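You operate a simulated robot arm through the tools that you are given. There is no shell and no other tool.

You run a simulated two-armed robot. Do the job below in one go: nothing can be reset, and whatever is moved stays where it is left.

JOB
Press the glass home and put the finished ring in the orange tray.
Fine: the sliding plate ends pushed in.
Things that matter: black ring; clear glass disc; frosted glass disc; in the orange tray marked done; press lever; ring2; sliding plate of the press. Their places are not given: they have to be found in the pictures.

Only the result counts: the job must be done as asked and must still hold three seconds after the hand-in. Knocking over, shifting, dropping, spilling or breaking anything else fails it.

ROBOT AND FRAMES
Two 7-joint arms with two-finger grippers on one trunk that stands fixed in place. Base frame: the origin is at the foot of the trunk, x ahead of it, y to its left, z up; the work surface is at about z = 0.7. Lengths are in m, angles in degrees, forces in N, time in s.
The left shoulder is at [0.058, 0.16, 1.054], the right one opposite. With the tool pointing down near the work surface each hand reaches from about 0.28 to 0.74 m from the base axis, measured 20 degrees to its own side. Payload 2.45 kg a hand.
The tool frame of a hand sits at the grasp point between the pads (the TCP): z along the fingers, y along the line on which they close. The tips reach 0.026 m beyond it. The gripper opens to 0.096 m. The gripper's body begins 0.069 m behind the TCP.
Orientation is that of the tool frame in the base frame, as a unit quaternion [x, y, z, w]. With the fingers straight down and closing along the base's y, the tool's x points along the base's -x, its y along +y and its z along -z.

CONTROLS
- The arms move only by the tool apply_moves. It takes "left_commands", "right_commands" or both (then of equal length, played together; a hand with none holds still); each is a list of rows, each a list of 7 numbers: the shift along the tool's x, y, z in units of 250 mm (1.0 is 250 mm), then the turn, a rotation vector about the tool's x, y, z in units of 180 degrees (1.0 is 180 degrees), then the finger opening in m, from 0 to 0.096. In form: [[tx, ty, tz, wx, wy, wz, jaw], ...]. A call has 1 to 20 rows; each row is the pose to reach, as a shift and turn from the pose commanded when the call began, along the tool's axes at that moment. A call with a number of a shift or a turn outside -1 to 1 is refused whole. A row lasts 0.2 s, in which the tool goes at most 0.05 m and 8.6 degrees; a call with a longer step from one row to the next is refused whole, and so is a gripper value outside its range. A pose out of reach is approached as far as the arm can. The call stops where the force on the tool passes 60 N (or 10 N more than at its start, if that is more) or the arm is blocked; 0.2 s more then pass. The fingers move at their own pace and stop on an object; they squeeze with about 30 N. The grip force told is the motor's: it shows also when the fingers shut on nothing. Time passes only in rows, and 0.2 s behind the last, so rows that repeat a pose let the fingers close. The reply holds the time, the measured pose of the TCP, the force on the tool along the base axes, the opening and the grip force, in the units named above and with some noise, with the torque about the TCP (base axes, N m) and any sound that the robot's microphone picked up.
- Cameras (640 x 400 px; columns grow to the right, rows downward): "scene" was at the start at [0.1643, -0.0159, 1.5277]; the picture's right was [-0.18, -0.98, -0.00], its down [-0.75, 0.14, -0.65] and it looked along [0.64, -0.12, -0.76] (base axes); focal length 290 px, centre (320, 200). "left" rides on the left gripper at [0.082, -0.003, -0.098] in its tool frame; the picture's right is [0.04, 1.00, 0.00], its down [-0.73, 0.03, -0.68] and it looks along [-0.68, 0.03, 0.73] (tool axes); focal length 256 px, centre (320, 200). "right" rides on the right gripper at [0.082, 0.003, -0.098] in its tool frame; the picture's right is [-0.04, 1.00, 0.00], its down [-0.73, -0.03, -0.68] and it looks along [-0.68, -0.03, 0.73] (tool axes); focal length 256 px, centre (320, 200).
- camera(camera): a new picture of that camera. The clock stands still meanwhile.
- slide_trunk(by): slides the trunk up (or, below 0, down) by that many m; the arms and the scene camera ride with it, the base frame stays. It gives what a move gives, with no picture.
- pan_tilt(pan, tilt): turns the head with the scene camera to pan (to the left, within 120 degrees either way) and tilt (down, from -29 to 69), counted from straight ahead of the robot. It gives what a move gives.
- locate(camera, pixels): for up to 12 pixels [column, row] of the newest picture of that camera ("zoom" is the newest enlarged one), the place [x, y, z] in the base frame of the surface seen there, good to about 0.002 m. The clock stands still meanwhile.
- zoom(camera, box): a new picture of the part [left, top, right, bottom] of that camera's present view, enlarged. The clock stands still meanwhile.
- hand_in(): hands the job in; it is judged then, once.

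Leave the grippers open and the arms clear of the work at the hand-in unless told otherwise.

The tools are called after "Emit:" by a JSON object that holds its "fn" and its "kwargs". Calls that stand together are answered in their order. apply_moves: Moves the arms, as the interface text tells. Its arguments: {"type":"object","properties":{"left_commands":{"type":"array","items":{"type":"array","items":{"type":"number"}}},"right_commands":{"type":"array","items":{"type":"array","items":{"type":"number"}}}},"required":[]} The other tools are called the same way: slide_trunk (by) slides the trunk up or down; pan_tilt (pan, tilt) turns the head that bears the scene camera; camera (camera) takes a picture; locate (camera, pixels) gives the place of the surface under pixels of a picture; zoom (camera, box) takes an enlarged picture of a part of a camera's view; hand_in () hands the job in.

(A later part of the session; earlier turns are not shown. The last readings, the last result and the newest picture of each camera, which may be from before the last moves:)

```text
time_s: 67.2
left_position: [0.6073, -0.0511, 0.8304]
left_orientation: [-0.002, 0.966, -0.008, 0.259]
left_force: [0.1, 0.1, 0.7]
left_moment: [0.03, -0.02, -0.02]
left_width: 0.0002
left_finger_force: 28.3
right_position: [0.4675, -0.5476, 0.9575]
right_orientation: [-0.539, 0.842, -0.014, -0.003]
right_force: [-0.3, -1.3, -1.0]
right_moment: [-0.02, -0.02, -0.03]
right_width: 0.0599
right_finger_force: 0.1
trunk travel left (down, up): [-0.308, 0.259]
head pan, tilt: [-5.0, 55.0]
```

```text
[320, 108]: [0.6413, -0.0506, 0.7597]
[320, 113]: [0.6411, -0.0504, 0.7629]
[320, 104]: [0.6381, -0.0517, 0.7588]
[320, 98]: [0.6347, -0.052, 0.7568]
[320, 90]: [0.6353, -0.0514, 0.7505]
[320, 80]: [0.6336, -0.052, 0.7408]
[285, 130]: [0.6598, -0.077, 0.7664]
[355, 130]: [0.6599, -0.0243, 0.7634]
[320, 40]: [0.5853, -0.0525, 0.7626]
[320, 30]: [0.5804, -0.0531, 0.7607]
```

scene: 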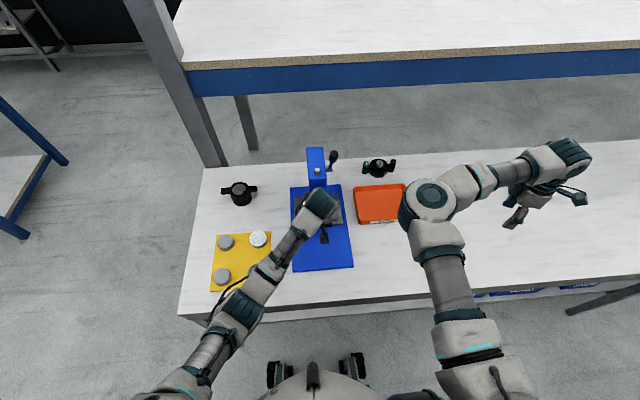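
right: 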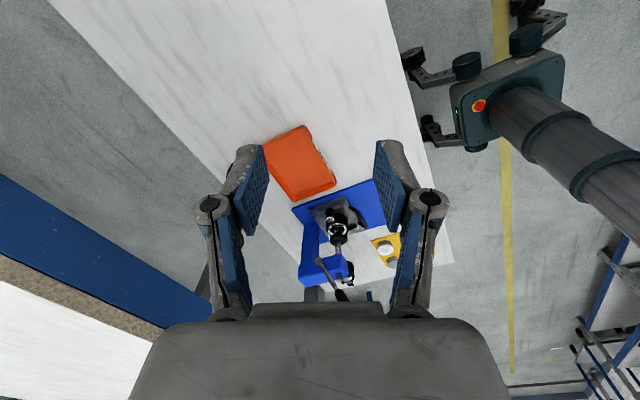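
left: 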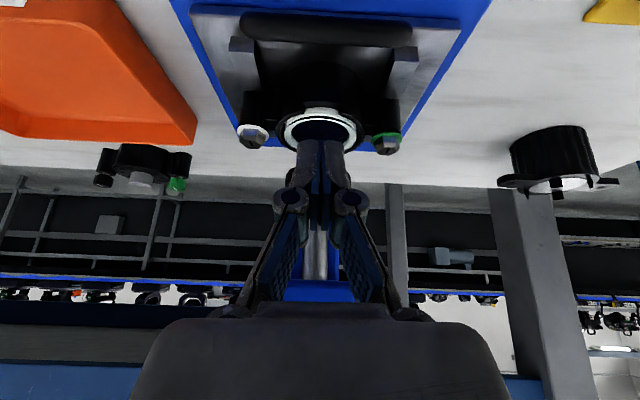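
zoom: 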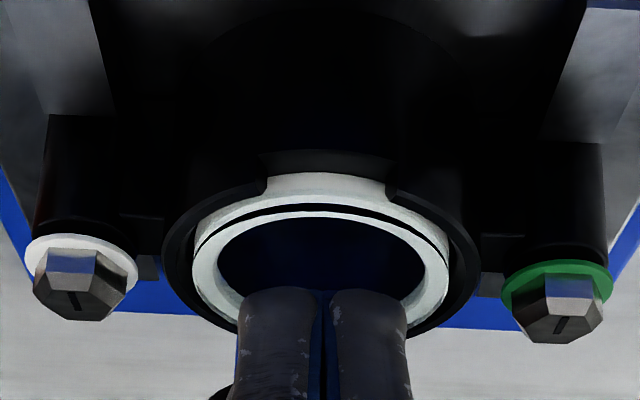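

This low view shows the glass still standing proud of the rim: its white side wall is visible from z≈0.759 up to ≈0.766. I want a level side view of ring, glass and foot, so I'll back off, open the fingers and tilt to look horizontally.

Emit:
{"fn": "apply_moves", "kwargs": {"left_commands": [[0.1, 0, -0.02, 0, -0.0278, 0, 0.03], [0.2, 0, -0.03, 0, -0.0556, 0, 0.06], [0.293, 0, -0.031, 0, -0.0833, 0, 0.096], [0.293, 0, -0.031, 0, -0.0833, 0, 0.096]]}}

Emit:
{"fn": "camera", "kwargs": {"camera": "left"}}

Emit:
{"fn": "zoom", "kwargs": {"camera": "left", "box": [250, 110, 390, 230]}}

```text
time_s: 68.2
left_position: [0.5378, -0.0485, 0.7992]
left_orientation: [-0.003, 0.924, -0.008, 0.383]
left_force: [-0.1, 0.3, 0.0]
left_moment: [-0.01, 0.0, -0.03]
left_width: 0.0962
left_finger_force: 0.2
right_position: [0.4687, -0.5466, 0.957]
right_orientation: [-0.54, 0.842, -0.014, -0.004]
right_force: [-1.0, 0.2, -0.1]
right_moment: [0.01, 0.0, 0.02]
right_width: 0.0601
right_finger_force: 0.0
trunk travel left (down, up): [-0.308, 0.259]
head pan, tilt: [-5.0, 55.0]
```

```text
taken
```

left: 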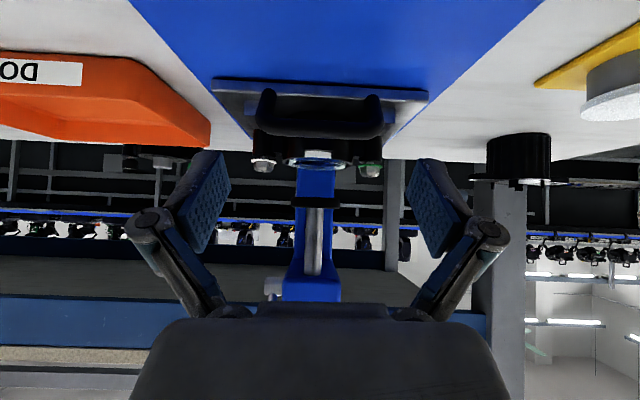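

```text
3.33 times, centred on (320, 170) of left
```

zoom: 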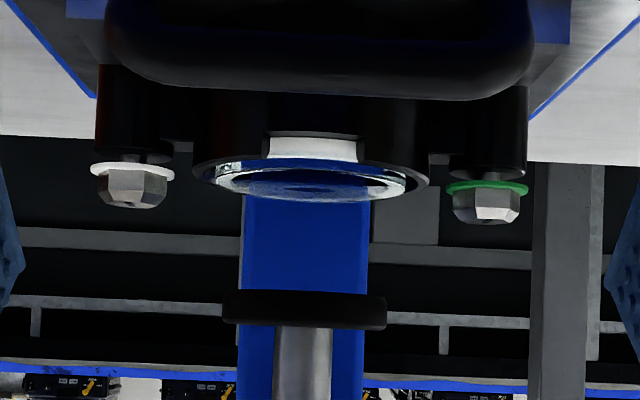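

Very informative (picture is upside-down): the glass top is about level with the ring's rim, with the white side wall showing only through the front notch. I'll measure the rim and glass edge heights here.

Emit:
{"fn": "locate", "kwargs": {"camera": "zoom", "pixels": [[255, 140], [257, 152], [375, 145], [372, 156], [315, 140], [315, 150], [315, 157], [200, 170], [422, 178], [225, 172], [398, 182], [310, 196]]}}

Emit:
{"fn": "zoom", "kwargs": {"camera": "left", "box": [285, 140, 350, 185]}}

Emit:
{"fn": "locate", "kwargs": {"camera": "zoom", "pixels": [[100, 120], [120, 155], [300, 120], [300, 140], [440, 150], [180, 145], [50, 190], [580, 210], [110, 200], [520, 215], [330, 240], [400, 145]]}}

```text
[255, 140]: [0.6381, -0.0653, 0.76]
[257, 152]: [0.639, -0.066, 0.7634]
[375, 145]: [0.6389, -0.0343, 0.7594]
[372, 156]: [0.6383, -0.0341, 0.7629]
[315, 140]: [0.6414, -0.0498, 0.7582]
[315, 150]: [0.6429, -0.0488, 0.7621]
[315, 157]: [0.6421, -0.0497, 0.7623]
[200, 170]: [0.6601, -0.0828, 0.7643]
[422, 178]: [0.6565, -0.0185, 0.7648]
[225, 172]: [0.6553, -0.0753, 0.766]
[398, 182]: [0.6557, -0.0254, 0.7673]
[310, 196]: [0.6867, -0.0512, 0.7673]
```

```text
8.89 times, centred on (318, 162) of left
```

zoom: 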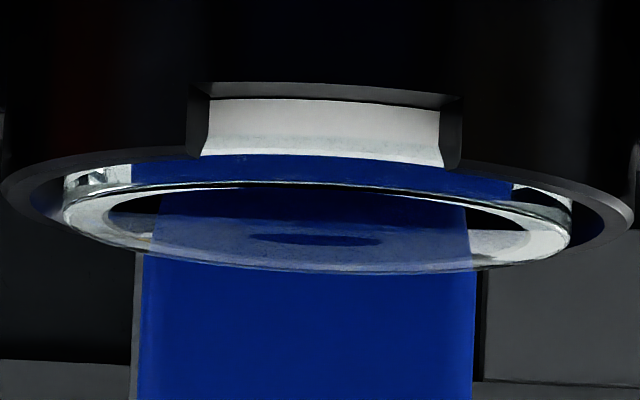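

```text
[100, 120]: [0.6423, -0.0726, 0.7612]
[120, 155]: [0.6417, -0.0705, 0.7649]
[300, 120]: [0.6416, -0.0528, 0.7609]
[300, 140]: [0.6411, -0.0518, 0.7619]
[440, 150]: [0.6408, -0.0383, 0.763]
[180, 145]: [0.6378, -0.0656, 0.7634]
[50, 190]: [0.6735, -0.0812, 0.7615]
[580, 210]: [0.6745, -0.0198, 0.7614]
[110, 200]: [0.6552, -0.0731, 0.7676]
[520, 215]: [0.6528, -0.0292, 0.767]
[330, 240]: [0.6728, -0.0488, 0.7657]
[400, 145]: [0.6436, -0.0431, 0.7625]
```

The glass disc is clear, sits level, and its top is at ≈0.767, about 2–3 mm above the rim. To judge whether it really moved, I'll recreate the exact first scene view (trunk at starting height, head at -10.6/49) and compare. First, move the left hand up and aside to the left.

Emit:
{"fn": "apply_moves", "kwargs": {"left_commands": [[-0.03, 0.05, -0.1, 0, 0.042, 0, 0.096], [-0.06, 0.13, -0.2, 0, 0.083, 0, 0.096], [-0.09, 0.24, -0.3, 0, 0.125, 0, 0.096], [-0.12, 0.36, -0.4, 0, 0.167, 0, 0.096], [-0.15, 0.48, -0.49, 0, 0.208, 0, 0.096], [-0.17, 0.6, -0.566, 0, 0.25, 0, 0.096]]}}

Emit:
{"fn": "slide_trunk", "kwargs": {"by": -0.083}}

Emit:
{"fn": "pan_tilt", "kwargs": {"pan": -10.6, "tilt": 49}}

Emit:
{"fn": "camera", "kwargs": {"camera": "scene"}}

Emit:
{"fn": "zoom", "kwargs": {"camera": "scene", "box": [270, 215, 335, 270]}}

```text
time_s: 69.6
left_position: [0.5539, 0.0986, 0.8111]
left_orientation: [0.002, 1.0, -0.009, 0.0]
left_force: [-0.3, 0.2, -0.3]
left_moment: [-0.07, 0.01, 0.0]
left_width: 0.0962
left_finger_force: 0.1
left hand out of reach, approached as far as the arm can: row 4, 5, 6
right_position: [0.4677, -0.548, 0.9562]
right_orientation: [-0.54, 0.841, -0.014, -0.003]
right_force: [0.5, 1.1, 0.5]
right_moment: [0.0, 0.0, -0.01]
right_width: 0.0602
right_finger_force: 0.0
trunk travel left (down, up): [-0.308, 0.259]
head pan, tilt: [-5.0, 55.0]
```

```text
time_s: 70.4
left_position: [0.5494, 0.1053, 0.7377]
left_orientation: [-0.005, 1.0, -0.002, -0.009]
left_force: [-3.3, 3.3, 13.0]
left_moment: [0.58, -0.06, 0.15]
left_width: 0.0955
left_finger_force: 0.1
right_position: [0.4652, -0.547, 0.9009]
right_orientation: [-0.539, 0.842, -0.015, -0.006]
right_force: [0.7, -0.1, -0.6]
right_moment: [-0.01, 0.05, 0.04]
right_width: 0.06
right_finger_force: 0.2
trunk travel left (down, up): [-0.251, 0.316]
head pan, tilt: [-5.0, 55.0]
stopped: the force on the tool passed its limit at 79 N (the readings are from after the stop); the commanded pose is now the measured one
```

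```text
time_s: 71.1
left_position: [0.5501, 0.1044, 0.7371]
left_orientation: [-0.004, 1.0, -0.004, -0.011]
left_force: [1.3, 3.2, 13.7]
left_moment: [0.56, -0.09, -0.02]
left_width: 0.0953
left_finger_force: 0.1
right_position: [0.4651, -0.5476, 0.9007]
right_orientation: [-0.538, 0.843, -0.014, -0.005]
right_force: [0.5, -0.6, 1.4]
right_moment: [-0.01, 0.0, 0.01]
right_width: 0.0605
right_finger_force: 0.1
trunk travel left (down, up): [-0.251, 0.316]
head pan, tilt: [-10.6, 49.0]
```

```text
taken
```

scene: 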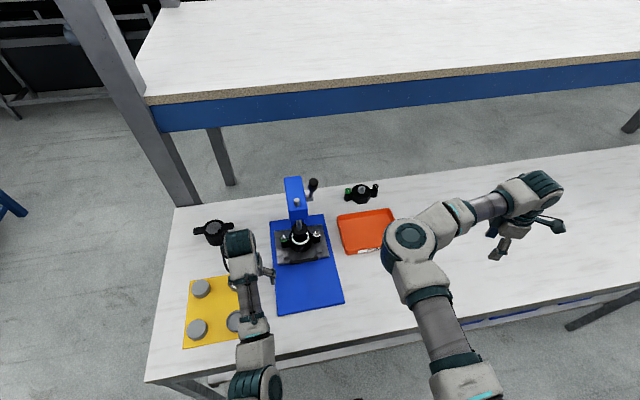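

```text
7.27 times, centred on (302, 242) of scene
```

zoom: 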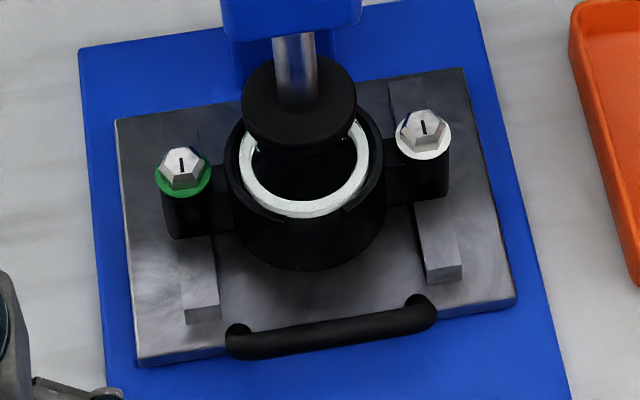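

I made a mistake: the left hand hadn't risen as commanded, and the trunk move brought it down until it touched something near (0.55,0.15), by the frosted disc. Now about 14 N upward on it. I'll look before moving.

Emit:
{"fn": "camera", "kwargs": {"camera": "left"}}

Emit:
{"fn": "zoom", "kwargs": {"camera": "scene", "box": [175, 220, 295, 350]}}

```text
taken
```

left: 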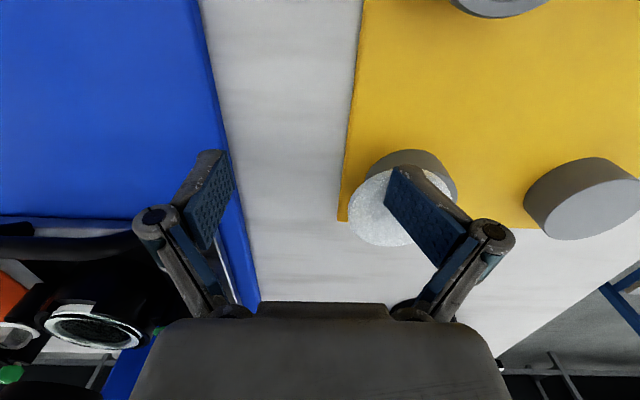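

```text
3.08 times, centred on (235, 285) of scene
```

zoom: 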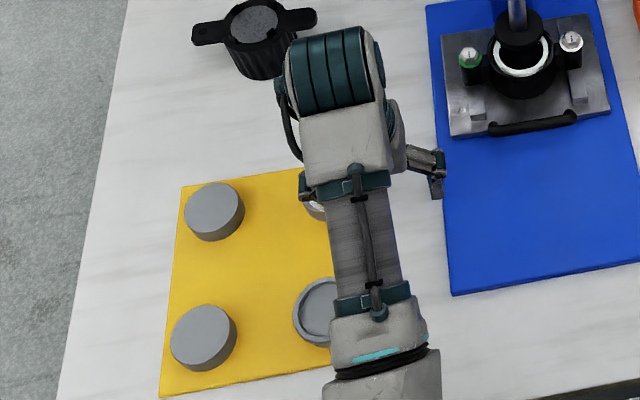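

The outer finger is at the frosted disc. I'll measure the disc and the finger to see exactly how they touch.

Emit:
{"fn": "locate", "kwargs": {"camera": "left", "pixels": [[370, 210], [385, 235], [365, 190], [400, 155], [430, 170], [410, 240], [400, 170], [395, 190], [420, 180], [350, 230], [345, 300], [580, 210]]}}

Emit:
{"fn": "zoom", "kwargs": {"camera": "left", "box": [320, 130, 500, 270]}}

```text
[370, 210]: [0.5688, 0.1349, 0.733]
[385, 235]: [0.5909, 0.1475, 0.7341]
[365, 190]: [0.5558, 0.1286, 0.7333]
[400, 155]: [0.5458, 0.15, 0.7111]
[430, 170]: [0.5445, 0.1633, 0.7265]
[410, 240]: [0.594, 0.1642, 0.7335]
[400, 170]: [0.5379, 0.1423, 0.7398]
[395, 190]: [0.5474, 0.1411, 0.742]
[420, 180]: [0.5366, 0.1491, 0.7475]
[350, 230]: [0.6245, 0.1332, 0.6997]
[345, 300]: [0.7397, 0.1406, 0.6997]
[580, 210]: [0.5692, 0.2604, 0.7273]
```

```text
2.86 times, centred on (410, 200) of left
```

zoom: 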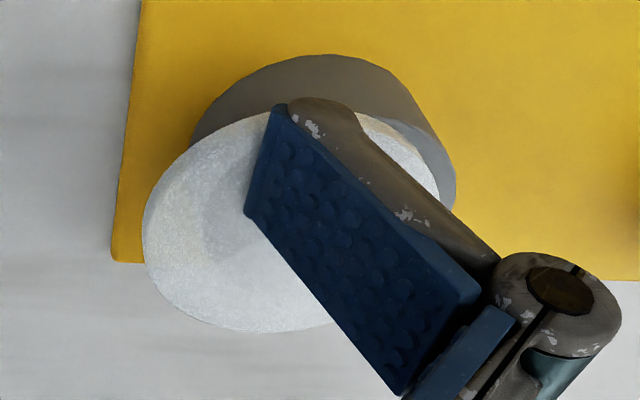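

The finger is resting on top of the frosted disc with ~13 N (straight down). The cleanest way off is straight up, by raising the trunk 0.08 m.

Emit:
{"fn": "slide_trunk", "kwargs": {"by": 0.08}}

Emit:
{"fn": "camera", "kwargs": {"camera": "left"}}

Emit:
{"fn": "camera", "kwargs": {"camera": "scene"}}

```text
time_s: 72.3
left_position: [0.5495, 0.1051, 0.816]
left_orientation: [-0.004, 1.0, -0.003, -0.013]
left_force: [-0.2, 0.6, 0.5]
left_moment: [0.03, -0.01, 0.03]
left_width: 0.0961
left_finger_force: 0.1
right_position: [0.4654, -0.5471, 0.9782]
right_orientation: [-0.539, 0.842, -0.013, -0.006]
right_force: [0.8, -0.4, 0.4]
right_moment: [-0.03, -0.01, 0.01]
right_width: 0.0598
right_finger_force: 0.0
trunk travel left (down, up): [-0.331, 0.236]
head pan, tilt: [-10.6, 49.0]
```

```text
taken
```

left: 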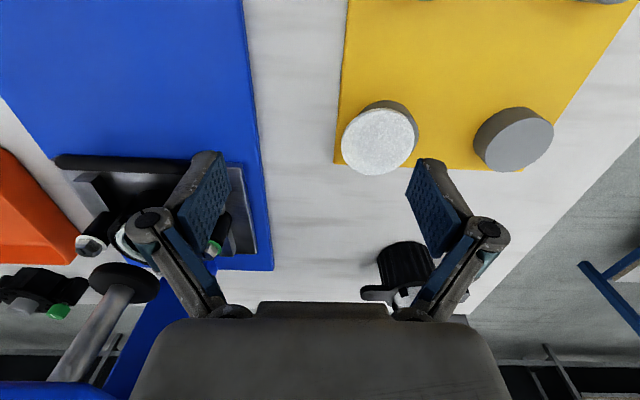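

```text
taken
```

scene: 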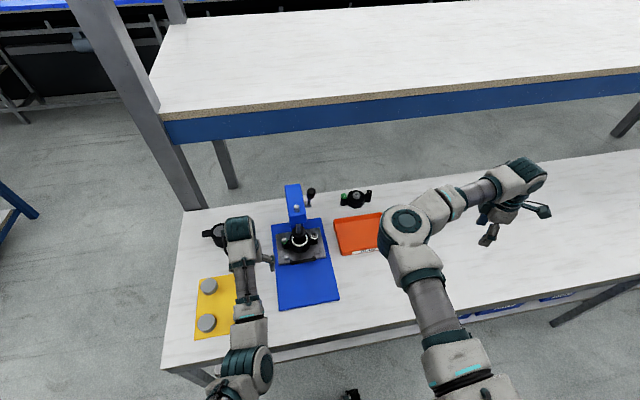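

Free again, and the frosted disc is still on its post. I'll check that it and the mat haven't shifted.

Emit:
{"fn": "zoom", "kwargs": {"camera": "left", "box": [320, 80, 570, 200]}}

Emit:
{"fn": "locate", "kwargs": {"camera": "left", "pixels": [[380, 141], [345, 142], [412, 136], [375, 112], [375, 170], [516, 140], [480, 140], [550, 138], [335, 160], [350, 10]]}}

```text
2.56 times, centred on (445, 140) of left
```

zoom: 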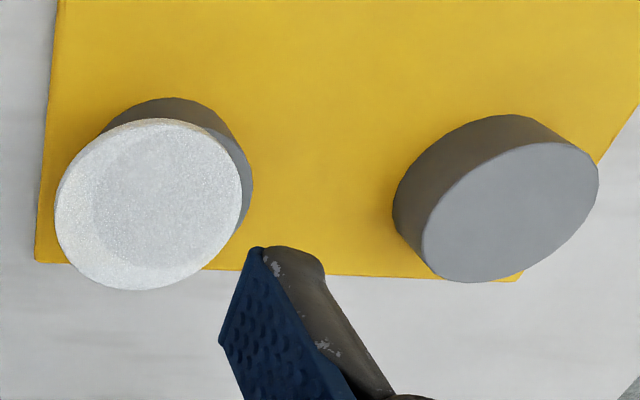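

```text
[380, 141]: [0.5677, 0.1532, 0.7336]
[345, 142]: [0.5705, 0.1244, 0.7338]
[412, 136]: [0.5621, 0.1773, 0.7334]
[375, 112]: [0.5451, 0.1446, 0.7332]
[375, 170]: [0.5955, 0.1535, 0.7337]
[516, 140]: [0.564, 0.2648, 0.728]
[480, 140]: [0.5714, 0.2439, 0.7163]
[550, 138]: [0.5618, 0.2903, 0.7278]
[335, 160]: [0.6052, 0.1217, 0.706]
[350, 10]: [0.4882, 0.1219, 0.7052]
```

Comparing with the earlier pictures, the frosted disc now overhangs its post on the right-hand (‑y) side: the post shows on the disc's left (+y) edge, where it shouldn't. I nudged it by a few mm. I'll measure disc and post outlines exactly so I can put it back.

Emit:
{"fn": "zoom", "kwargs": {"camera": "left", "box": [330, 95, 430, 180]}}

Emit:
{"fn": "locate", "kwargs": {"camera": "zoom", "pixels": [[75, 220], [270, 90], [270, 400], [460, 200], [100, 330], [130, 130], [440, 280], [420, 130], [520, 190], [500, 140], [330, 60], [180, 85]]}}

```text
4.71 times, centred on (380, 138) of left
```

zoom: 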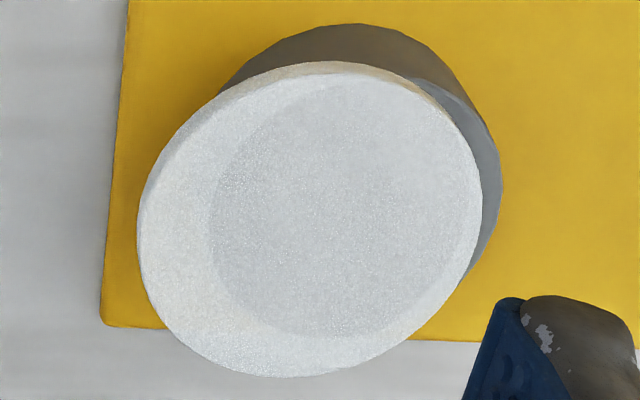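

```text
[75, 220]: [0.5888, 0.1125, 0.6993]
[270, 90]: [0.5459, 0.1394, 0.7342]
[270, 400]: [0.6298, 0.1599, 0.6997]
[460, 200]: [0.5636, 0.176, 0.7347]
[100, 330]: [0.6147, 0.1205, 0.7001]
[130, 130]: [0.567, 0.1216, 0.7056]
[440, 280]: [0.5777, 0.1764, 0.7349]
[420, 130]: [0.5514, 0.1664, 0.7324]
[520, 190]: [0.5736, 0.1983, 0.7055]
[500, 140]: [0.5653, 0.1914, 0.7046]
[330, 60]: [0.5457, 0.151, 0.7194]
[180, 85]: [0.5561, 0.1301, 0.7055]
```

The disc centre is now about (0.568,0.152); its post centre seems about (0.568,0.159), i.e. a shift of ~7 mm. I'll pin down the post grid from the neighbours to get the original centre.

Emit:
{"fn": "zoom", "kwargs": {"camera": "left", "box": [460, 90, 570, 190]}}

Emit:
{"fn": "locate", "kwargs": {"camera": "zoom", "pixels": [[180, 290], [190, 250], [240, 160], [330, 110], [440, 100], [530, 120], [540, 190], [500, 260], [420, 320], [300, 345], [220, 330], [370, 220]]}}

Emit:
{"fn": "zoom", "kwargs": {"camera": "scene", "box": [180, 260, 260, 345]}}

```text
4.00 times, centred on (515, 140) of left
```

zoom: 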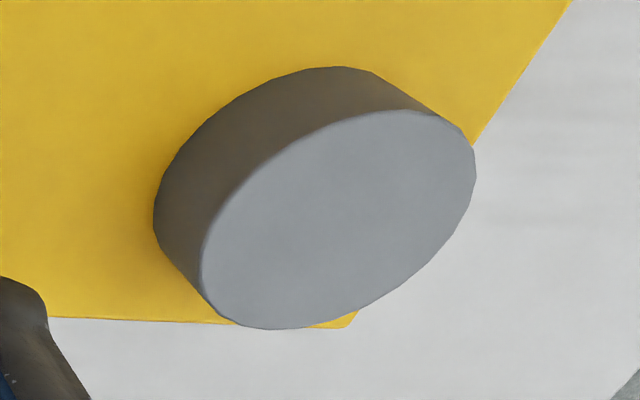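

```text
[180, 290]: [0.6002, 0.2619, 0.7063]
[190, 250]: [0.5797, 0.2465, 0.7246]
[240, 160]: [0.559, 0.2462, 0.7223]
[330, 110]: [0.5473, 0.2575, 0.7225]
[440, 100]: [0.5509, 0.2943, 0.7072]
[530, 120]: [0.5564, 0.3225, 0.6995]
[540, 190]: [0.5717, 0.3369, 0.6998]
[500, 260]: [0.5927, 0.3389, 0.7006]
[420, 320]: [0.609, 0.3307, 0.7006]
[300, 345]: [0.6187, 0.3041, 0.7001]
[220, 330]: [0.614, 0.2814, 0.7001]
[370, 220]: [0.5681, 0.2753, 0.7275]
```

```text
4.71 times, centred on (220, 302) of scene
```

zoom: 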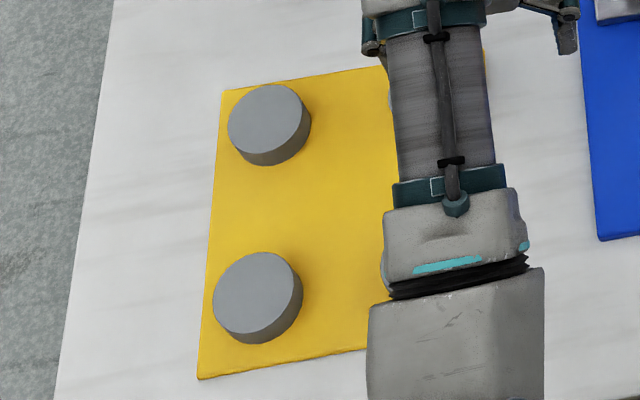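

Emit:
{"fn": "locate", "kwargs": {"camera": "zoom", "pixels": [[268, 118], [232, 118], [305, 112], [268, 88], [268, 148], [256, 293], [218, 293], [296, 288], [256, 256], [256, 326]]}}

```text
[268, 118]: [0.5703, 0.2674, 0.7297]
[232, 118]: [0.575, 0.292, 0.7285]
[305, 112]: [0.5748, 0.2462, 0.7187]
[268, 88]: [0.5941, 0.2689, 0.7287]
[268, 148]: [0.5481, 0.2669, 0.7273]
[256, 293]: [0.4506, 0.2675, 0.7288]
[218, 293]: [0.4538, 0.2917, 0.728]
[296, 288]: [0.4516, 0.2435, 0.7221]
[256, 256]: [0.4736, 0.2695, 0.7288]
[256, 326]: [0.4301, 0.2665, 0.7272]
```

Grid says the frosted disc's post centre is (0.570,0.159), so the disc needs to go back about +7 mm in y, +1–2 mm in x. I can do that by letting the gripper close on the disc's edge while centred on the post. I need the true fingertip height at wide opening, so I'll measure the finger tips in this view.

Emit:
{"fn": "zoom", "kwargs": {"camera": "left", "box": [390, 140, 530, 260]}}

Emit:
{"fn": "locate", "kwargs": {"camera": "zoom", "pixels": [[120, 70], [100, 90], [75, 165], [150, 65], [180, 75], [85, 130], [130, 100], [200, 150]]}}

```text
3.33 times, centred on (460, 200) of left
```

zoom: 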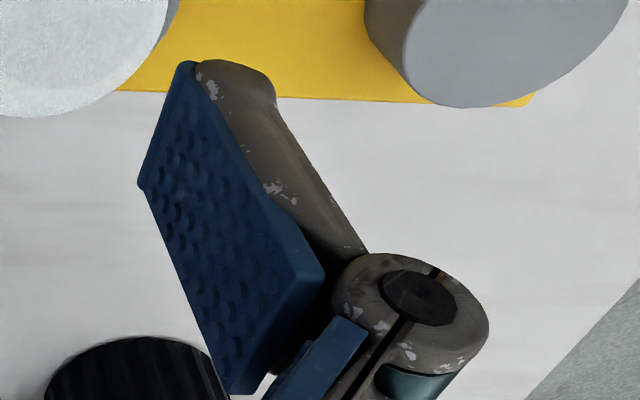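

```text
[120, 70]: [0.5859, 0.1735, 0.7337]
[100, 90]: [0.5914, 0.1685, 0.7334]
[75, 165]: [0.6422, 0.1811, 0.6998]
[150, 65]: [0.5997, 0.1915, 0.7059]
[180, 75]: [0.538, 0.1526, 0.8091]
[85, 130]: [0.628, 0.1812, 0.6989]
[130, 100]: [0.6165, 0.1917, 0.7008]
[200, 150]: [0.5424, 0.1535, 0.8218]
```

Finger tips are ~8–9 mm beyond the TCP at full opening. I'll move at this height to be centred over the post (0.570,0.159) and look.

Emit:
{"fn": "apply_moves", "kwargs": {"left_commands": [[-0.03, 0.08, 0, 0, -0.004, 0, 0.092], [-0.06, 0.15, 0, 0, -0.0083, 0, 0.092], [-0.082, 0.216, 0, 0, -0.0083, 0, 0.092], [-0.082, 0.216, 0, 0, -0.0083, 0, 0.092]]}}

Emit:
{"fn": "camera", "kwargs": {"camera": "left"}}

```text
time_s: 73.3
left_position: [0.5715, 0.1598, 0.8163]
left_orientation: [-0.004, 1.0, -0.003, 0.001]
left_force: [-0.6, 0.0, 0.0]
left_moment: [0.0, 0.02, 0.02]
left_width: 0.0922
left_finger_force: 0.0
right_position: [0.4641, -0.5467, 0.9784]
right_orientation: [-0.538, 0.843, -0.015, -0.006]
right_force: [-0.5, -0.1, -0.2]
right_moment: [0.02, -0.01, 0.0]
right_width: 0.06
right_finger_force: 0.0
trunk travel left (down, up): [-0.331, 0.236]
head pan, tilt: [-10.6, 49.0]
```

```text
taken
```

left: 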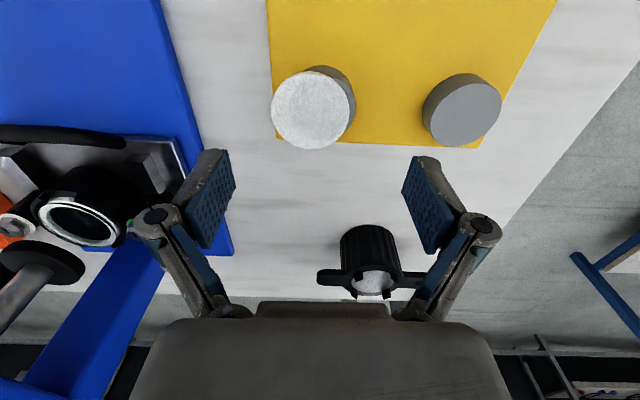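

Centred at (0.5715,0.1598). From here I'm looking along the disc's y-position squarely; I'll zoom to measure the offset between disc and post.

Emit:
{"fn": "zoom", "kwargs": {"camera": "left", "box": [260, 55, 370, 160]}}

Emit:
{"fn": "locate", "kwargs": {"camera": "zoom", "pixels": [[80, 225], [425, 200], [250, 85], [250, 370], [250, 225], [455, 200], [440, 130], [300, 50], [330, 60]]}}

```text
3.81 times, centred on (315, 108) of left
```

zoom: 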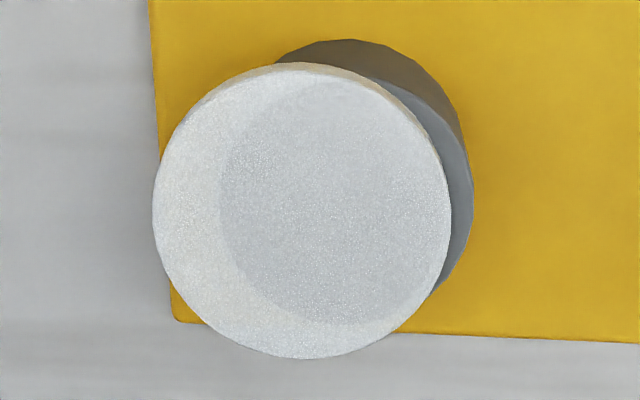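

```text
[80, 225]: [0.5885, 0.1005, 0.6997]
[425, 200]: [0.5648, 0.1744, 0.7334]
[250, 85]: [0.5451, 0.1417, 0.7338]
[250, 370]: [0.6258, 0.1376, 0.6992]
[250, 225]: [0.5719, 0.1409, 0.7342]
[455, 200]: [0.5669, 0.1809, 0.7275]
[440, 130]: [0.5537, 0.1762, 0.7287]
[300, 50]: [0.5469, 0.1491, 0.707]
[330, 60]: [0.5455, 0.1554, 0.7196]
```

Offset measured: disc centre (0.569,0.151), post centre (0.567,0.160), so the disc is ~9 mm off. I'll descend around it with fingers at 0.092 (tips ending beside the disc), then check.

Emit:
{"fn": "apply_moves", "kwargs": {"left_commands": [[0.005, 0, 0.1, 0, 0, 0, 0.092], [0.01, 0, 0.2, 0, 0, 0, 0.092], [0.01, 0, 0.26, 0, 0, 0, 0.092], [0.01, 0, 0.305, 0, 0, 0, 0.092]]}}

Emit:
{"fn": "camera", "kwargs": {"camera": "left"}}

```text
time_s: 74.3
left_position: [0.5678, 0.1586, 0.7413]
left_orientation: [-0.004, 1.0, -0.003, 0.001]
left_force: [0.2, 0.5, 0.1]
left_moment: [0.03, 0.03, -0.02]
left_width: 0.0919
left_finger_force: 0.1
right_position: [0.4645, -0.5469, 0.9793]
right_orientation: [-0.538, 0.843, -0.013, -0.006]
right_force: [0.3, 0.1, 0.2]
right_moment: [0.02, -0.01, 0.0]
right_width: 0.0599
right_finger_force: 0.1
trunk travel left (down, up): [-0.331, 0.236]
head pan, tilt: [-10.6, 49.0]
```

```text
taken
```

left: 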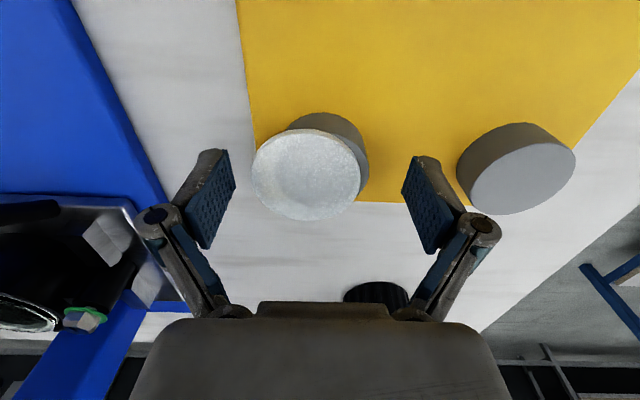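

The fingers straddle the disc without touching. Now I'll close gently to 0.058 m (just over the disc's 0.057 m), which slides it to the centre.

Emit:
{"fn": "apply_moves", "kwargs": {"left_commands": [[0, 0, 0, 0, 0, 0, 0.08], [0, 0, 0, 0, 0, 0, 0.07], [0, 0, 0, 0, 0, 0, 0.063], [0, 0, 0, 0, 0, 0, 0.058], [0, 0, 0, 0, 0, 0, 0.058]]}}

Emit:
{"fn": "zoom", "kwargs": {"camera": "left", "box": [220, 90, 420, 240]}}

```text
time_s: 75.5
left_position: [0.5671, 0.1586, 0.74]
left_orientation: [-0.003, 1.0, -0.003, 0.001]
left_force: [0.2, -0.2, -0.5]
left_moment: [0.01, 0.0, 0.01]
left_width: 0.058
left_finger_force: 0.0
right_position: [0.4662, -0.5461, 0.9797]
right_orientation: [-0.539, 0.842, -0.014, -0.005]
right_force: [-0.1, 0.8, -0.1]
right_moment: [0.01, -0.01, 0.02]
right_width: 0.0599
right_finger_force: 0.1
trunk travel left (down, up): [-0.331, 0.236]
head pan, tilt: [-10.6, 49.0]
```

```text
2.67 times, centred on (320, 165) of left
```

zoom: 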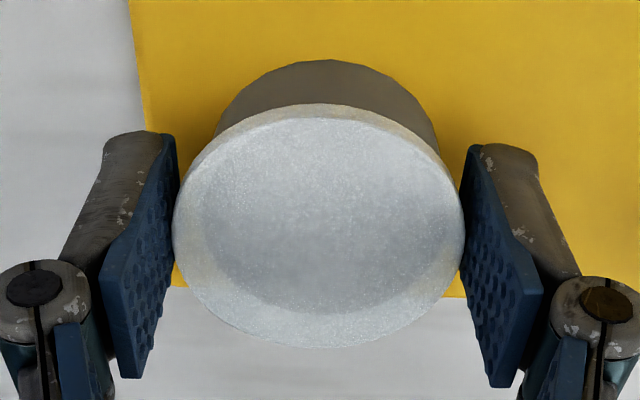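

The disc is centred on its post again (post and disc edges symmetric within ~1 mm). I'll open the fingers and go straight back up.

Emit:
{"fn": "apply_moves", "kwargs": {"left_commands": [[0, 0, 0, 0, 0, 0, 0.07], [0, 0, 0, 0, 0, 0, 0.09], [0, 0, -0.1, 0, 0, 0, 0.092], [0, 0, -0.2, 0, 0, 0, 0.092], [0, 0, -0.305, 0, 0, 0, 0.092]]}}

Emit:
{"fn": "camera", "kwargs": {"camera": "left"}}

Emit:
{"fn": "zoom", "kwargs": {"camera": "left", "box": [260, 55, 370, 160]}}

```text
time_s: 76.7
left_position: [0.5659, 0.159, 0.8176]
left_orientation: [-0.003, 1.0, -0.003, 0.001]
left_force: [-0.5, -0.4, 0.2]
left_moment: [0.0, 0.02, 0.01]
left_width: 0.092
left_finger_force: 0.0
right_position: [0.4645, -0.5466, 0.9791]
right_orientation: [-0.539, 0.842, -0.015, -0.005]
right_force: [0.7, -0.3, -0.5]
right_moment: [0.03, -0.01, 0.0]
right_width: 0.06
right_finger_force: 0.1
trunk travel left (down, up): [-0.331, 0.236]
head pan, tilt: [-10.6, 49.0]
```

```text
taken
```

left: 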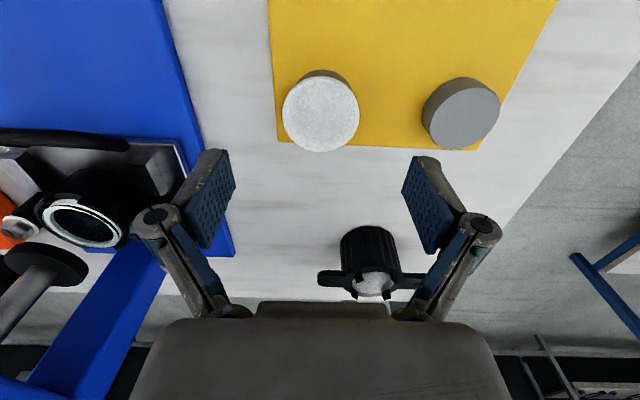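

```text
3.81 times, centred on (315, 108) of left
```

zoom: 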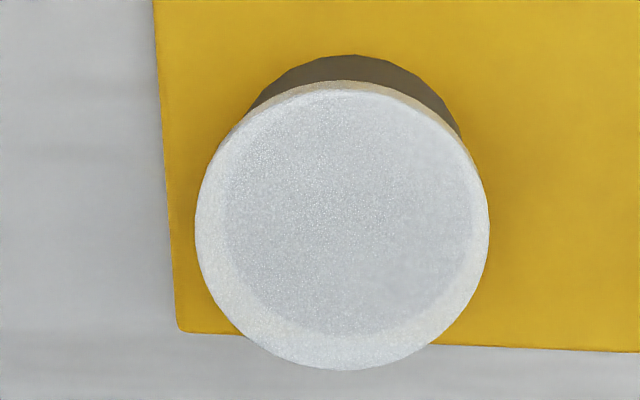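

The frosted disc is back in place (within ~1.5 mm of centred). Comparing the matching scene views of the press, the dark gap between the glass and its seat that was visible at the start is now closed, so the glass is home. Now the plate: I'll bring the left hand, fingers closed and tilted 30°, back to the hook position behind the handle bar.

Emit:
{"fn": "apply_moves", "kwargs": {"left_commands": [[0.005, -0.15, -0.02, 0, -0.025, 0, 0.06], [0.01, -0.32, -0.05, 0, -0.055, 0, 0.03], [0.015, -0.49, -0.07, 0, -0.09, 0, 0.0], [0.02, -0.66, -0.07, 0, -0.125, 0, 0.0], [0.0, -0.836, -0.07, 0, -0.16, 0, 0.0], [-0.09, -0.836, -0.06, 0, -0.167, 0, 0.0], [-0.164, -0.836, -0.05, 0, -0.167, 0, 0.0]]}}

Emit:
{"fn": "camera", "kwargs": {"camera": "left"}}

Emit:
{"fn": "camera", "kwargs": {"camera": "scene"}}

```text
time_s: 78.3
left_position: [0.6107, -0.0422, 0.8258]
left_orientation: [-0.005, 0.966, 0.006, 0.259]
left_force: [-0.3, -0.2, -0.6]
left_moment: [0.02, 0.0, -0.01]
left_width: 0.0
left_finger_force: 28.9
right_position: [0.4658, -0.5476, 0.9788]
right_orientation: [-0.539, 0.842, -0.014, -0.007]
right_force: [-0.1, -0.1, 0.2]
right_moment: [-0.02, -0.02, 0.0]
right_width: 0.06
right_finger_force: 0.1
trunk travel left (down, up): [-0.331, 0.236]
head pan, tilt: [-10.6, 49.0]
```

```text
taken
```

left: 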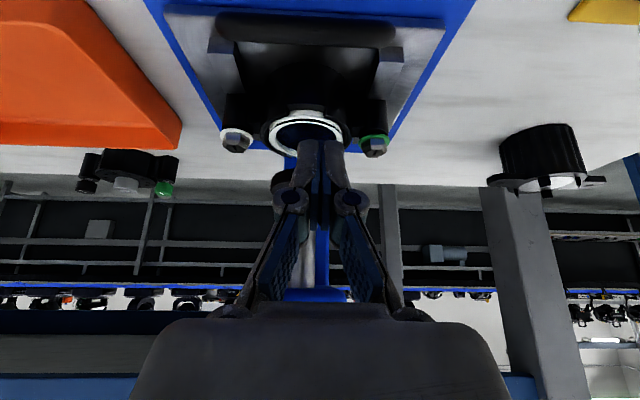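

```text
taken
```

scene: 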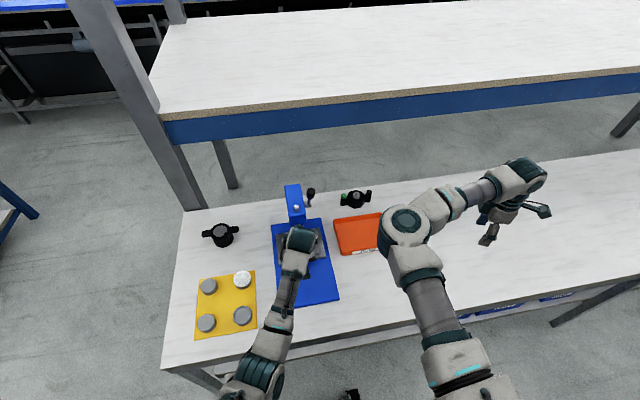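

Hand is behind the bar at (0.611,-0.042,0.826). I'll lower it into the gap between bar and ring: TCP to (0.603,-0.050,0.772), leaving ~6–7 mm to each.

Emit:
{"fn": "apply_moves", "kwargs": {"left_commands": [[0.045, -0.015, 0.057, 0, 0, 0, 0.0], [0.09, -0.031, 0.114, 0, 0, 0, 0.0], [0.134, -0.031, 0.171, 0, 0, 0, 0.0], [0.134, -0.031, 0.171, 0, 0, 0, 0.0]]}}

Emit:
{"fn": "camera", "kwargs": {"camera": "left"}}

Emit:
{"fn": "zoom", "kwargs": {"camera": "scene", "box": [265, 215, 345, 285]}}

```text
time_s: 79.3
left_position: [0.6165, -0.0431, 0.7885]
left_orientation: [-0.01, 0.962, 0.008, 0.273]
left_force: [-0.4, 0.2, -0.2]
left_moment: [0.0, -0.03, 0.03]
left_width: 0.0001
left_finger_force: 28.7
right_position: [0.4652, -0.5468, 0.9793]
right_orientation: [-0.539, 0.842, -0.014, -0.006]
right_force: [-0.5, 0.4, 0.7]
right_moment: [0.01, -0.01, 0.01]
right_width: 0.0601
right_finger_force: 0.1
trunk travel left (down, up): [-0.331, 0.236]
head pan, tilt: [-10.6, 49.0]
```

```text
taken
```

left: 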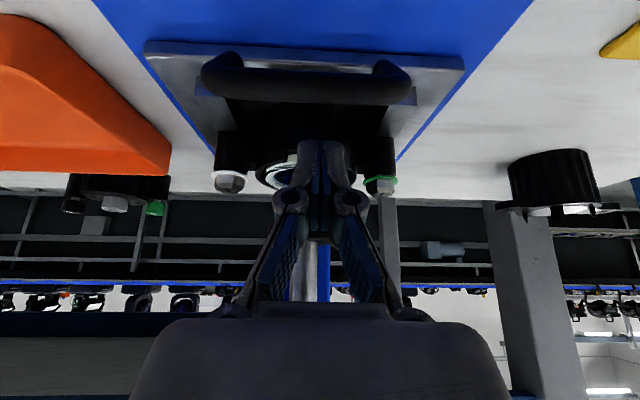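

```text
5.71 times, centred on (305, 250) of scene
```

zoom: 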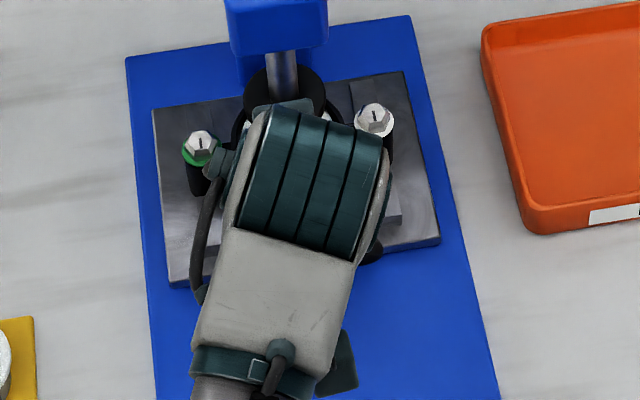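

The hand stopped short at (0.617,-0.043,0.789) with no tool force, so the arm itself may be limited or touching something, perhaps the elbow at the table edge. I'll check where the left arm is.

Emit:
{"fn": "pan_tilt", "kwargs": {"pan": 10, "tilt": 66}}

Emit:
{"fn": "camera", "kwargs": {"camera": "scene"}}

```text
time_s: 80.1
left_position: [0.615, -0.0431, 0.7851]
left_orientation: [-0.009, 0.962, 0.01, 0.271]
left_force: [0.0, 0.1, 0.1]
left_moment: [0.02, 0.02, 0.02]
left_width: 0.0
left_finger_force: 28.9
right_position: [0.4657, -0.5479, 0.9803]
right_orientation: [-0.538, 0.843, -0.014, -0.006]
right_force: [-0.5, 0.4, 0.0]
right_moment: [0.0, -0.02, -0.01]
right_width: 0.0601
right_finger_force: 0.1
trunk travel left (down, up): [-0.331, 0.236]
head pan, tilt: [10.0, 66.0]
```

```text
taken
```

scene: 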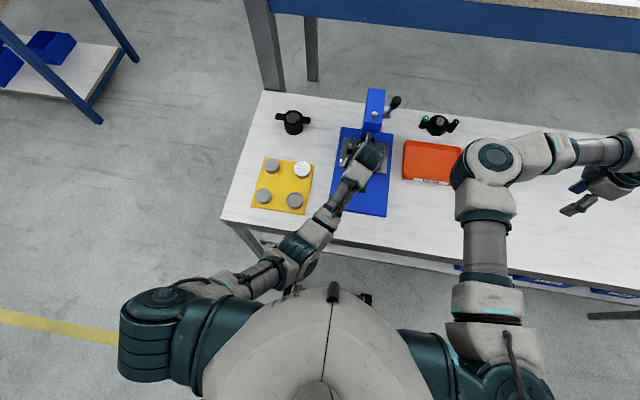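

Emit:
{"fn": "locate", "kwargs": {"camera": "scene", "pixels": [[290, 245], [310, 225], [335, 205], [310, 258], [290, 275], [255, 275], [225, 285], [300, 290], [330, 300], [320, 245], [350, 190], [225, 215]]}}

Emit:
{"fn": "zoom", "kwargs": {"camera": "scene", "box": [220, 190, 360, 300]}}

```text
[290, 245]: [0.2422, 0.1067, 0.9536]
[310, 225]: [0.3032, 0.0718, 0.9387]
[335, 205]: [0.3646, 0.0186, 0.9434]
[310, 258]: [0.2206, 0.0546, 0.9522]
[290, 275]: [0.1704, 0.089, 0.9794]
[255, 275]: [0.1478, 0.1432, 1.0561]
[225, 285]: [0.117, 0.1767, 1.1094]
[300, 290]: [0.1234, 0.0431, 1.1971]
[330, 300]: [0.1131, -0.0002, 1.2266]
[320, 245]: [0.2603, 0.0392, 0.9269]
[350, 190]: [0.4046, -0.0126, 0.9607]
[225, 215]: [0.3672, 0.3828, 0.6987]
```

```text
3.64 times, centred on (290, 245) of scene
```

zoom: 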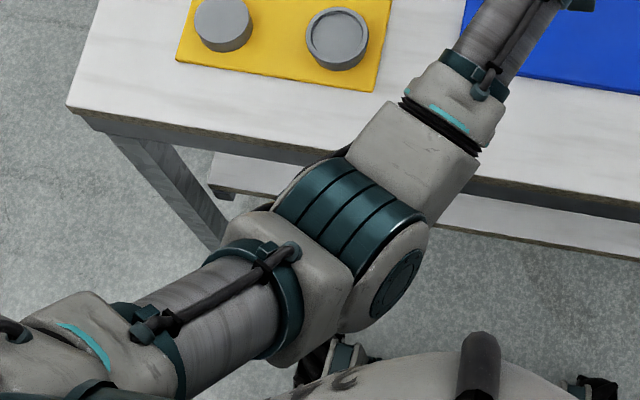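

The left elbow has tucked inward by the trunk again after the detour, which blocks this pose. I'll re-do the trick that gave the good elbow-out posture: lift out, raise the trunk, extend the arm nearly straight, then retract. First lift out of the gap and back off.

Emit:
{"fn": "apply_moves", "kwargs": {"left_commands": [[-0.05, 0, -0.07, 0, 0, 0, 0.0], [-0.1, 0, -0.14, 0, 0, 0, 0.0], [-0.07, 0, -0.2, 0, 0, 0, 0.0], [0.0, 0.0, -0.24, 0, 0, 0, 0.0]]}}

Emit:
{"fn": "camera", "kwargs": {"camera": "left"}}

```text
time_s: 81.3
left_position: [0.5982, -0.0347, 0.8637]
left_orientation: [-0.014, 0.955, 0.011, 0.295]
left_force: [0.8, 0.2, 0.1]
left_moment: [0.01, 0.0, -0.01]
left_width: 0.0
left_finger_force: 28.3
right_position: [0.4636, -0.5446, 0.9816]
right_orientation: [-0.539, 0.842, -0.016, -0.004]
right_force: [0.4, 0.1, 0.6]
right_moment: [-0.03, -0.02, -0.01]
right_width: 0.0602
right_finger_force: 0.1
trunk travel left (down, up): [-0.331, 0.236]
head pan, tilt: [10.0, 66.0]
stopped in row 4 (left hand): the arm was blocked; the commanded pose is now the measured one
```

```text
taken
```

left: 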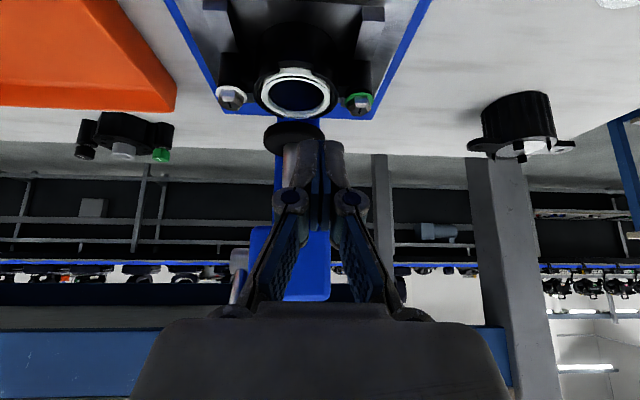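

The elbow is against the trunk, so I can't back up further this way, but the hand is clear of the bar now. Raising the trunk 0.2 m lifts everything straight up (nothing above the hand there).

Emit:
{"fn": "slide_trunk", "kwargs": {"by": 0.2}}

Emit:
{"fn": "camera", "kwargs": {"camera": "scene"}}

```text
time_s: 83.5
left_position: [0.6079, -0.0163, 1.0625]
left_orientation: [-0.018, 0.953, 0.028, 0.301]
left_force: [-0.1, 0.2, -0.9]
left_moment: [-0.02, -0.01, 0.02]
left_width: 0.0
left_finger_force: 28.6
right_position: [0.4626, -0.546, 1.182]
right_orientation: [-0.538, 0.843, -0.016, -0.005]
right_force: [-0.1, 0.2, 0.1]
right_moment: [-0.02, 0.02, -0.03]
right_width: 0.0597
right_finger_force: 0.0
trunk travel left (down, up): [-0.531, 0.036]
head pan, tilt: [10.0, 66.0]
```

```text
taken
```

scene: 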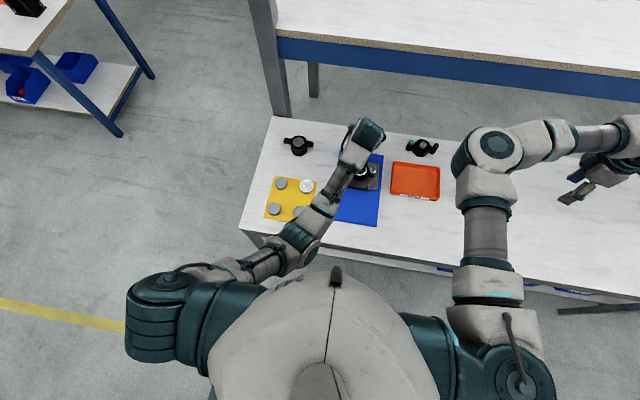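

Now I'll extend the left arm downward/forward toward straight over the free strip left of the press (TCP to about (0.60,0.02,0.90), tool near vertical).

Emit:
{"fn": "apply_moves", "kwargs": {"left_commands": [[0.1, 0.05, 0.12, 0, 0.03, 0, 0.0], [0.2, 0.1, 0.25, 0, 0.06, 0, 0.0], [0.3, 0.146, 0.38, 0, 0.09, 0, 0.0], [0.4, 0.146, 0.513, 0, 0.122, 0, 0.0], [0.4, 0.146, 0.513, 0, 0.122, 0, 0.0]]}}

Emit:
{"fn": "camera", "kwargs": {"camera": "scene"}}

```text
time_s: 84.7
left_position: [0.5831, -0.0001, 0.8973]
left_orientation: [-0.015, 0.994, 0.006, 0.104]
left_force: [0.6, 0.5, 0.7]
left_moment: [0.0, 0.01, -0.03]
left_width: 0.0001
left_finger_force: 28.8
right_position: [0.4625, -0.5469, 1.1808]
right_orientation: [-0.538, 0.843, -0.015, -0.004]
right_force: [0.3, 0.0, 0.2]
right_moment: [0.02, -0.01, 0.01]
right_width: 0.0601
right_finger_force: 0.1
trunk travel left (down, up): [-0.531, 0.036]
head pan, tilt: [10.0, 66.0]
```

```text
taken
```

scene: 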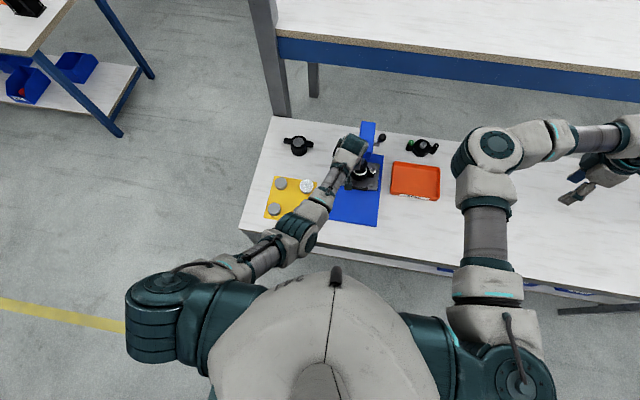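

Arm is nearly straight. Now up and back, as in the earlier sequence, to (0.46,-0.03,1.03) with the tool vertical.

Emit:
{"fn": "apply_moves", "kwargs": {"left_commands": [[0.03, -0.03, -0.15, 0, 0, 0, 0.0], [0.06, -0.06, -0.3, 0, 0, 0, 0.0], [0.1, -0.09, -0.44, 0, 0, 0, 0.0], [0.136, -0.12, -0.573, 0, 0.01, 0, 0.0], [0.22, -0.12, -0.59, 0, 0.03, 0, 0.0], [0.3, -0.12, -0.605, 0, 0.05, 0, 0.0], [0.37, -0.12, -0.623, 0, 0.067, 0, 0.0]]}}

Emit:
{"fn": "camera", "kwargs": {"camera": "scene"}}

```text
time_s: 86.5
left_position: [0.5041, -0.0197, 1.0403]
left_orientation: [-0.029, 0.999, 0.016, 0.039]
left_force: [0.2, 0.1, 0.0]
left_moment: [0.01, 0.03, -0.02]
left_width: 0.0001
left_finger_force: 29.1
left hand out of reach, approached as far as the arm can: row 6, 7
right_position: [0.4585, -0.5445, 1.1855]
right_orientation: [-0.538, 0.843, -0.016, -0.004]
right_force: [-0.3, -0.3, -0.5]
right_moment: [-0.02, 0.0, 0.0]
right_width: 0.0597
right_finger_force: 0.2
trunk travel left (down, up): [-0.531, 0.036]
head pan, tilt: [10.0, 66.0]
stopped in row 7 (left hand): the arm was blocked; the commanded pose is now the measured one
```

```text
taken
```

scene: 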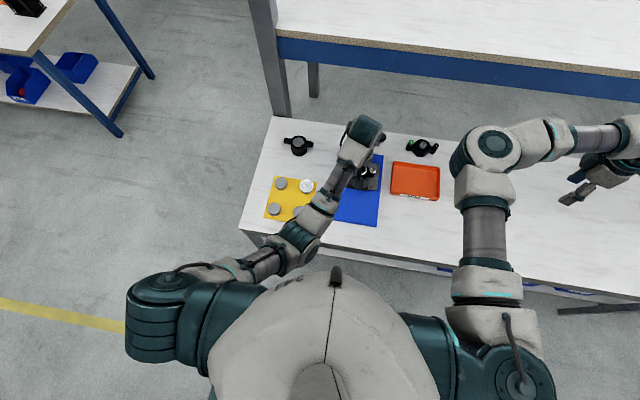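

Emit:
{"fn": "locate", "kwargs": {"camera": "scene", "pixels": [[300, 235], [315, 245], [280, 265], [250, 270], [225, 270], [325, 205], [345, 165], [300, 262], [290, 275], [310, 285], [335, 285], [165, 300]]}}

Emit:
{"fn": "zoom", "kwargs": {"camera": "scene", "box": [200, 190, 380, 310]}}

```text
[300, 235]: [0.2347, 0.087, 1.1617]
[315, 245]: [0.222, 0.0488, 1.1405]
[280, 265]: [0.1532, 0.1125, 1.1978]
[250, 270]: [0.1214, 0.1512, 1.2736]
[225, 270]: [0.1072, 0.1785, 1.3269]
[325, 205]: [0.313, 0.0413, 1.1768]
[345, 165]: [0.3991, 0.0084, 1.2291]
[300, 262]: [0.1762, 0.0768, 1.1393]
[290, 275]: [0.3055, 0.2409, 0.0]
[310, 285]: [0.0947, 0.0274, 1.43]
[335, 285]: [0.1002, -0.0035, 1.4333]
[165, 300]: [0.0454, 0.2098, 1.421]
```

```text
3.33 times, centred on (290, 250) of scene
```

zoom: 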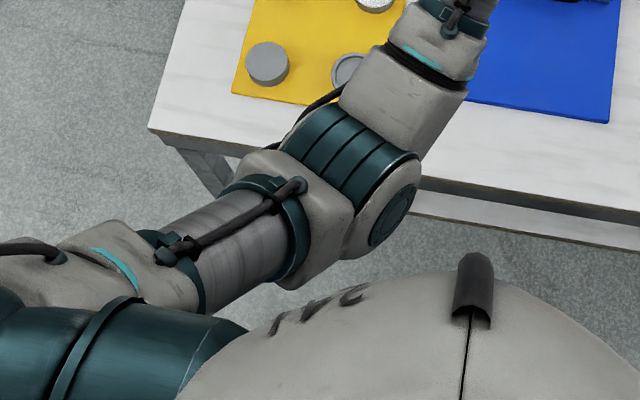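

The elbow hangs down in front of the trunk. The earlier good result came after the arm was fully stretched at about (0.57,-0.096,0.90) and then retracted up and back. That spot is free now (lever is up), so I'll repeat exactly that.

Emit:
{"fn": "apply_moves", "kwargs": {"left_commands": [[-0.04, -0.06, 0.13, 0, -0.01, 0.018, 0.0], [-0.09, -0.13, 0.27, 0, -0.02, 0.018, 0.0], [-0.14, -0.2, 0.41, 0, -0.03, 0.018, 0.0], [-0.19, -0.26, 0.54, 0, -0.04, 0.018, 0.0], [-0.233, -0.305, 0.66, 0, -0.047, 0.018, 0.0], [-0.233, -0.305, 0.72, 0, -0.047, 0.018, 0.0]]}}

Emit:
{"fn": "camera", "kwargs": {"camera": "scene"}}

```text
time_s: 87.9
left_position: [0.5711, -0.088, 0.8765]
left_orientation: [0.002, 0.994, 0.017, 0.109]
left_force: [-0.2, 0.2, -0.2]
left_moment: [-0.01, 0.0, -0.02]
left_width: 0.0001
left_finger_force: 28.3
left hand out of reach, approached as far as the arm can: row 5, 6
right_position: [0.4603, -0.5426, 1.1852]
right_orientation: [-0.539, 0.842, -0.017, -0.003]
right_force: [0.3, -1.2, -0.9]
right_moment: [0.0, -0.03, 0.02]
right_width: 0.0598
right_finger_force: 0.1
trunk travel left (down, up): [-0.531, 0.036]
head pan, tilt: [10.0, 66.0]
```

```text
taken
```

scene: 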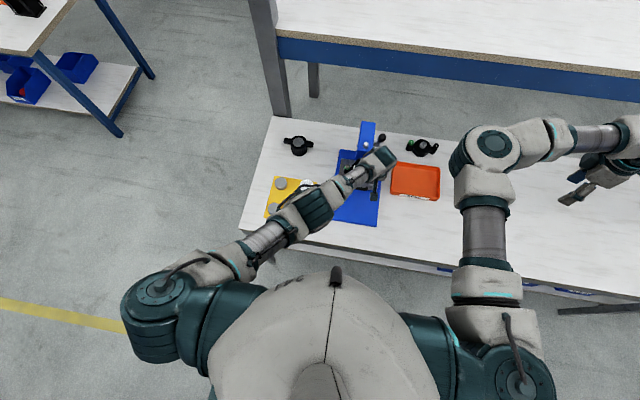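

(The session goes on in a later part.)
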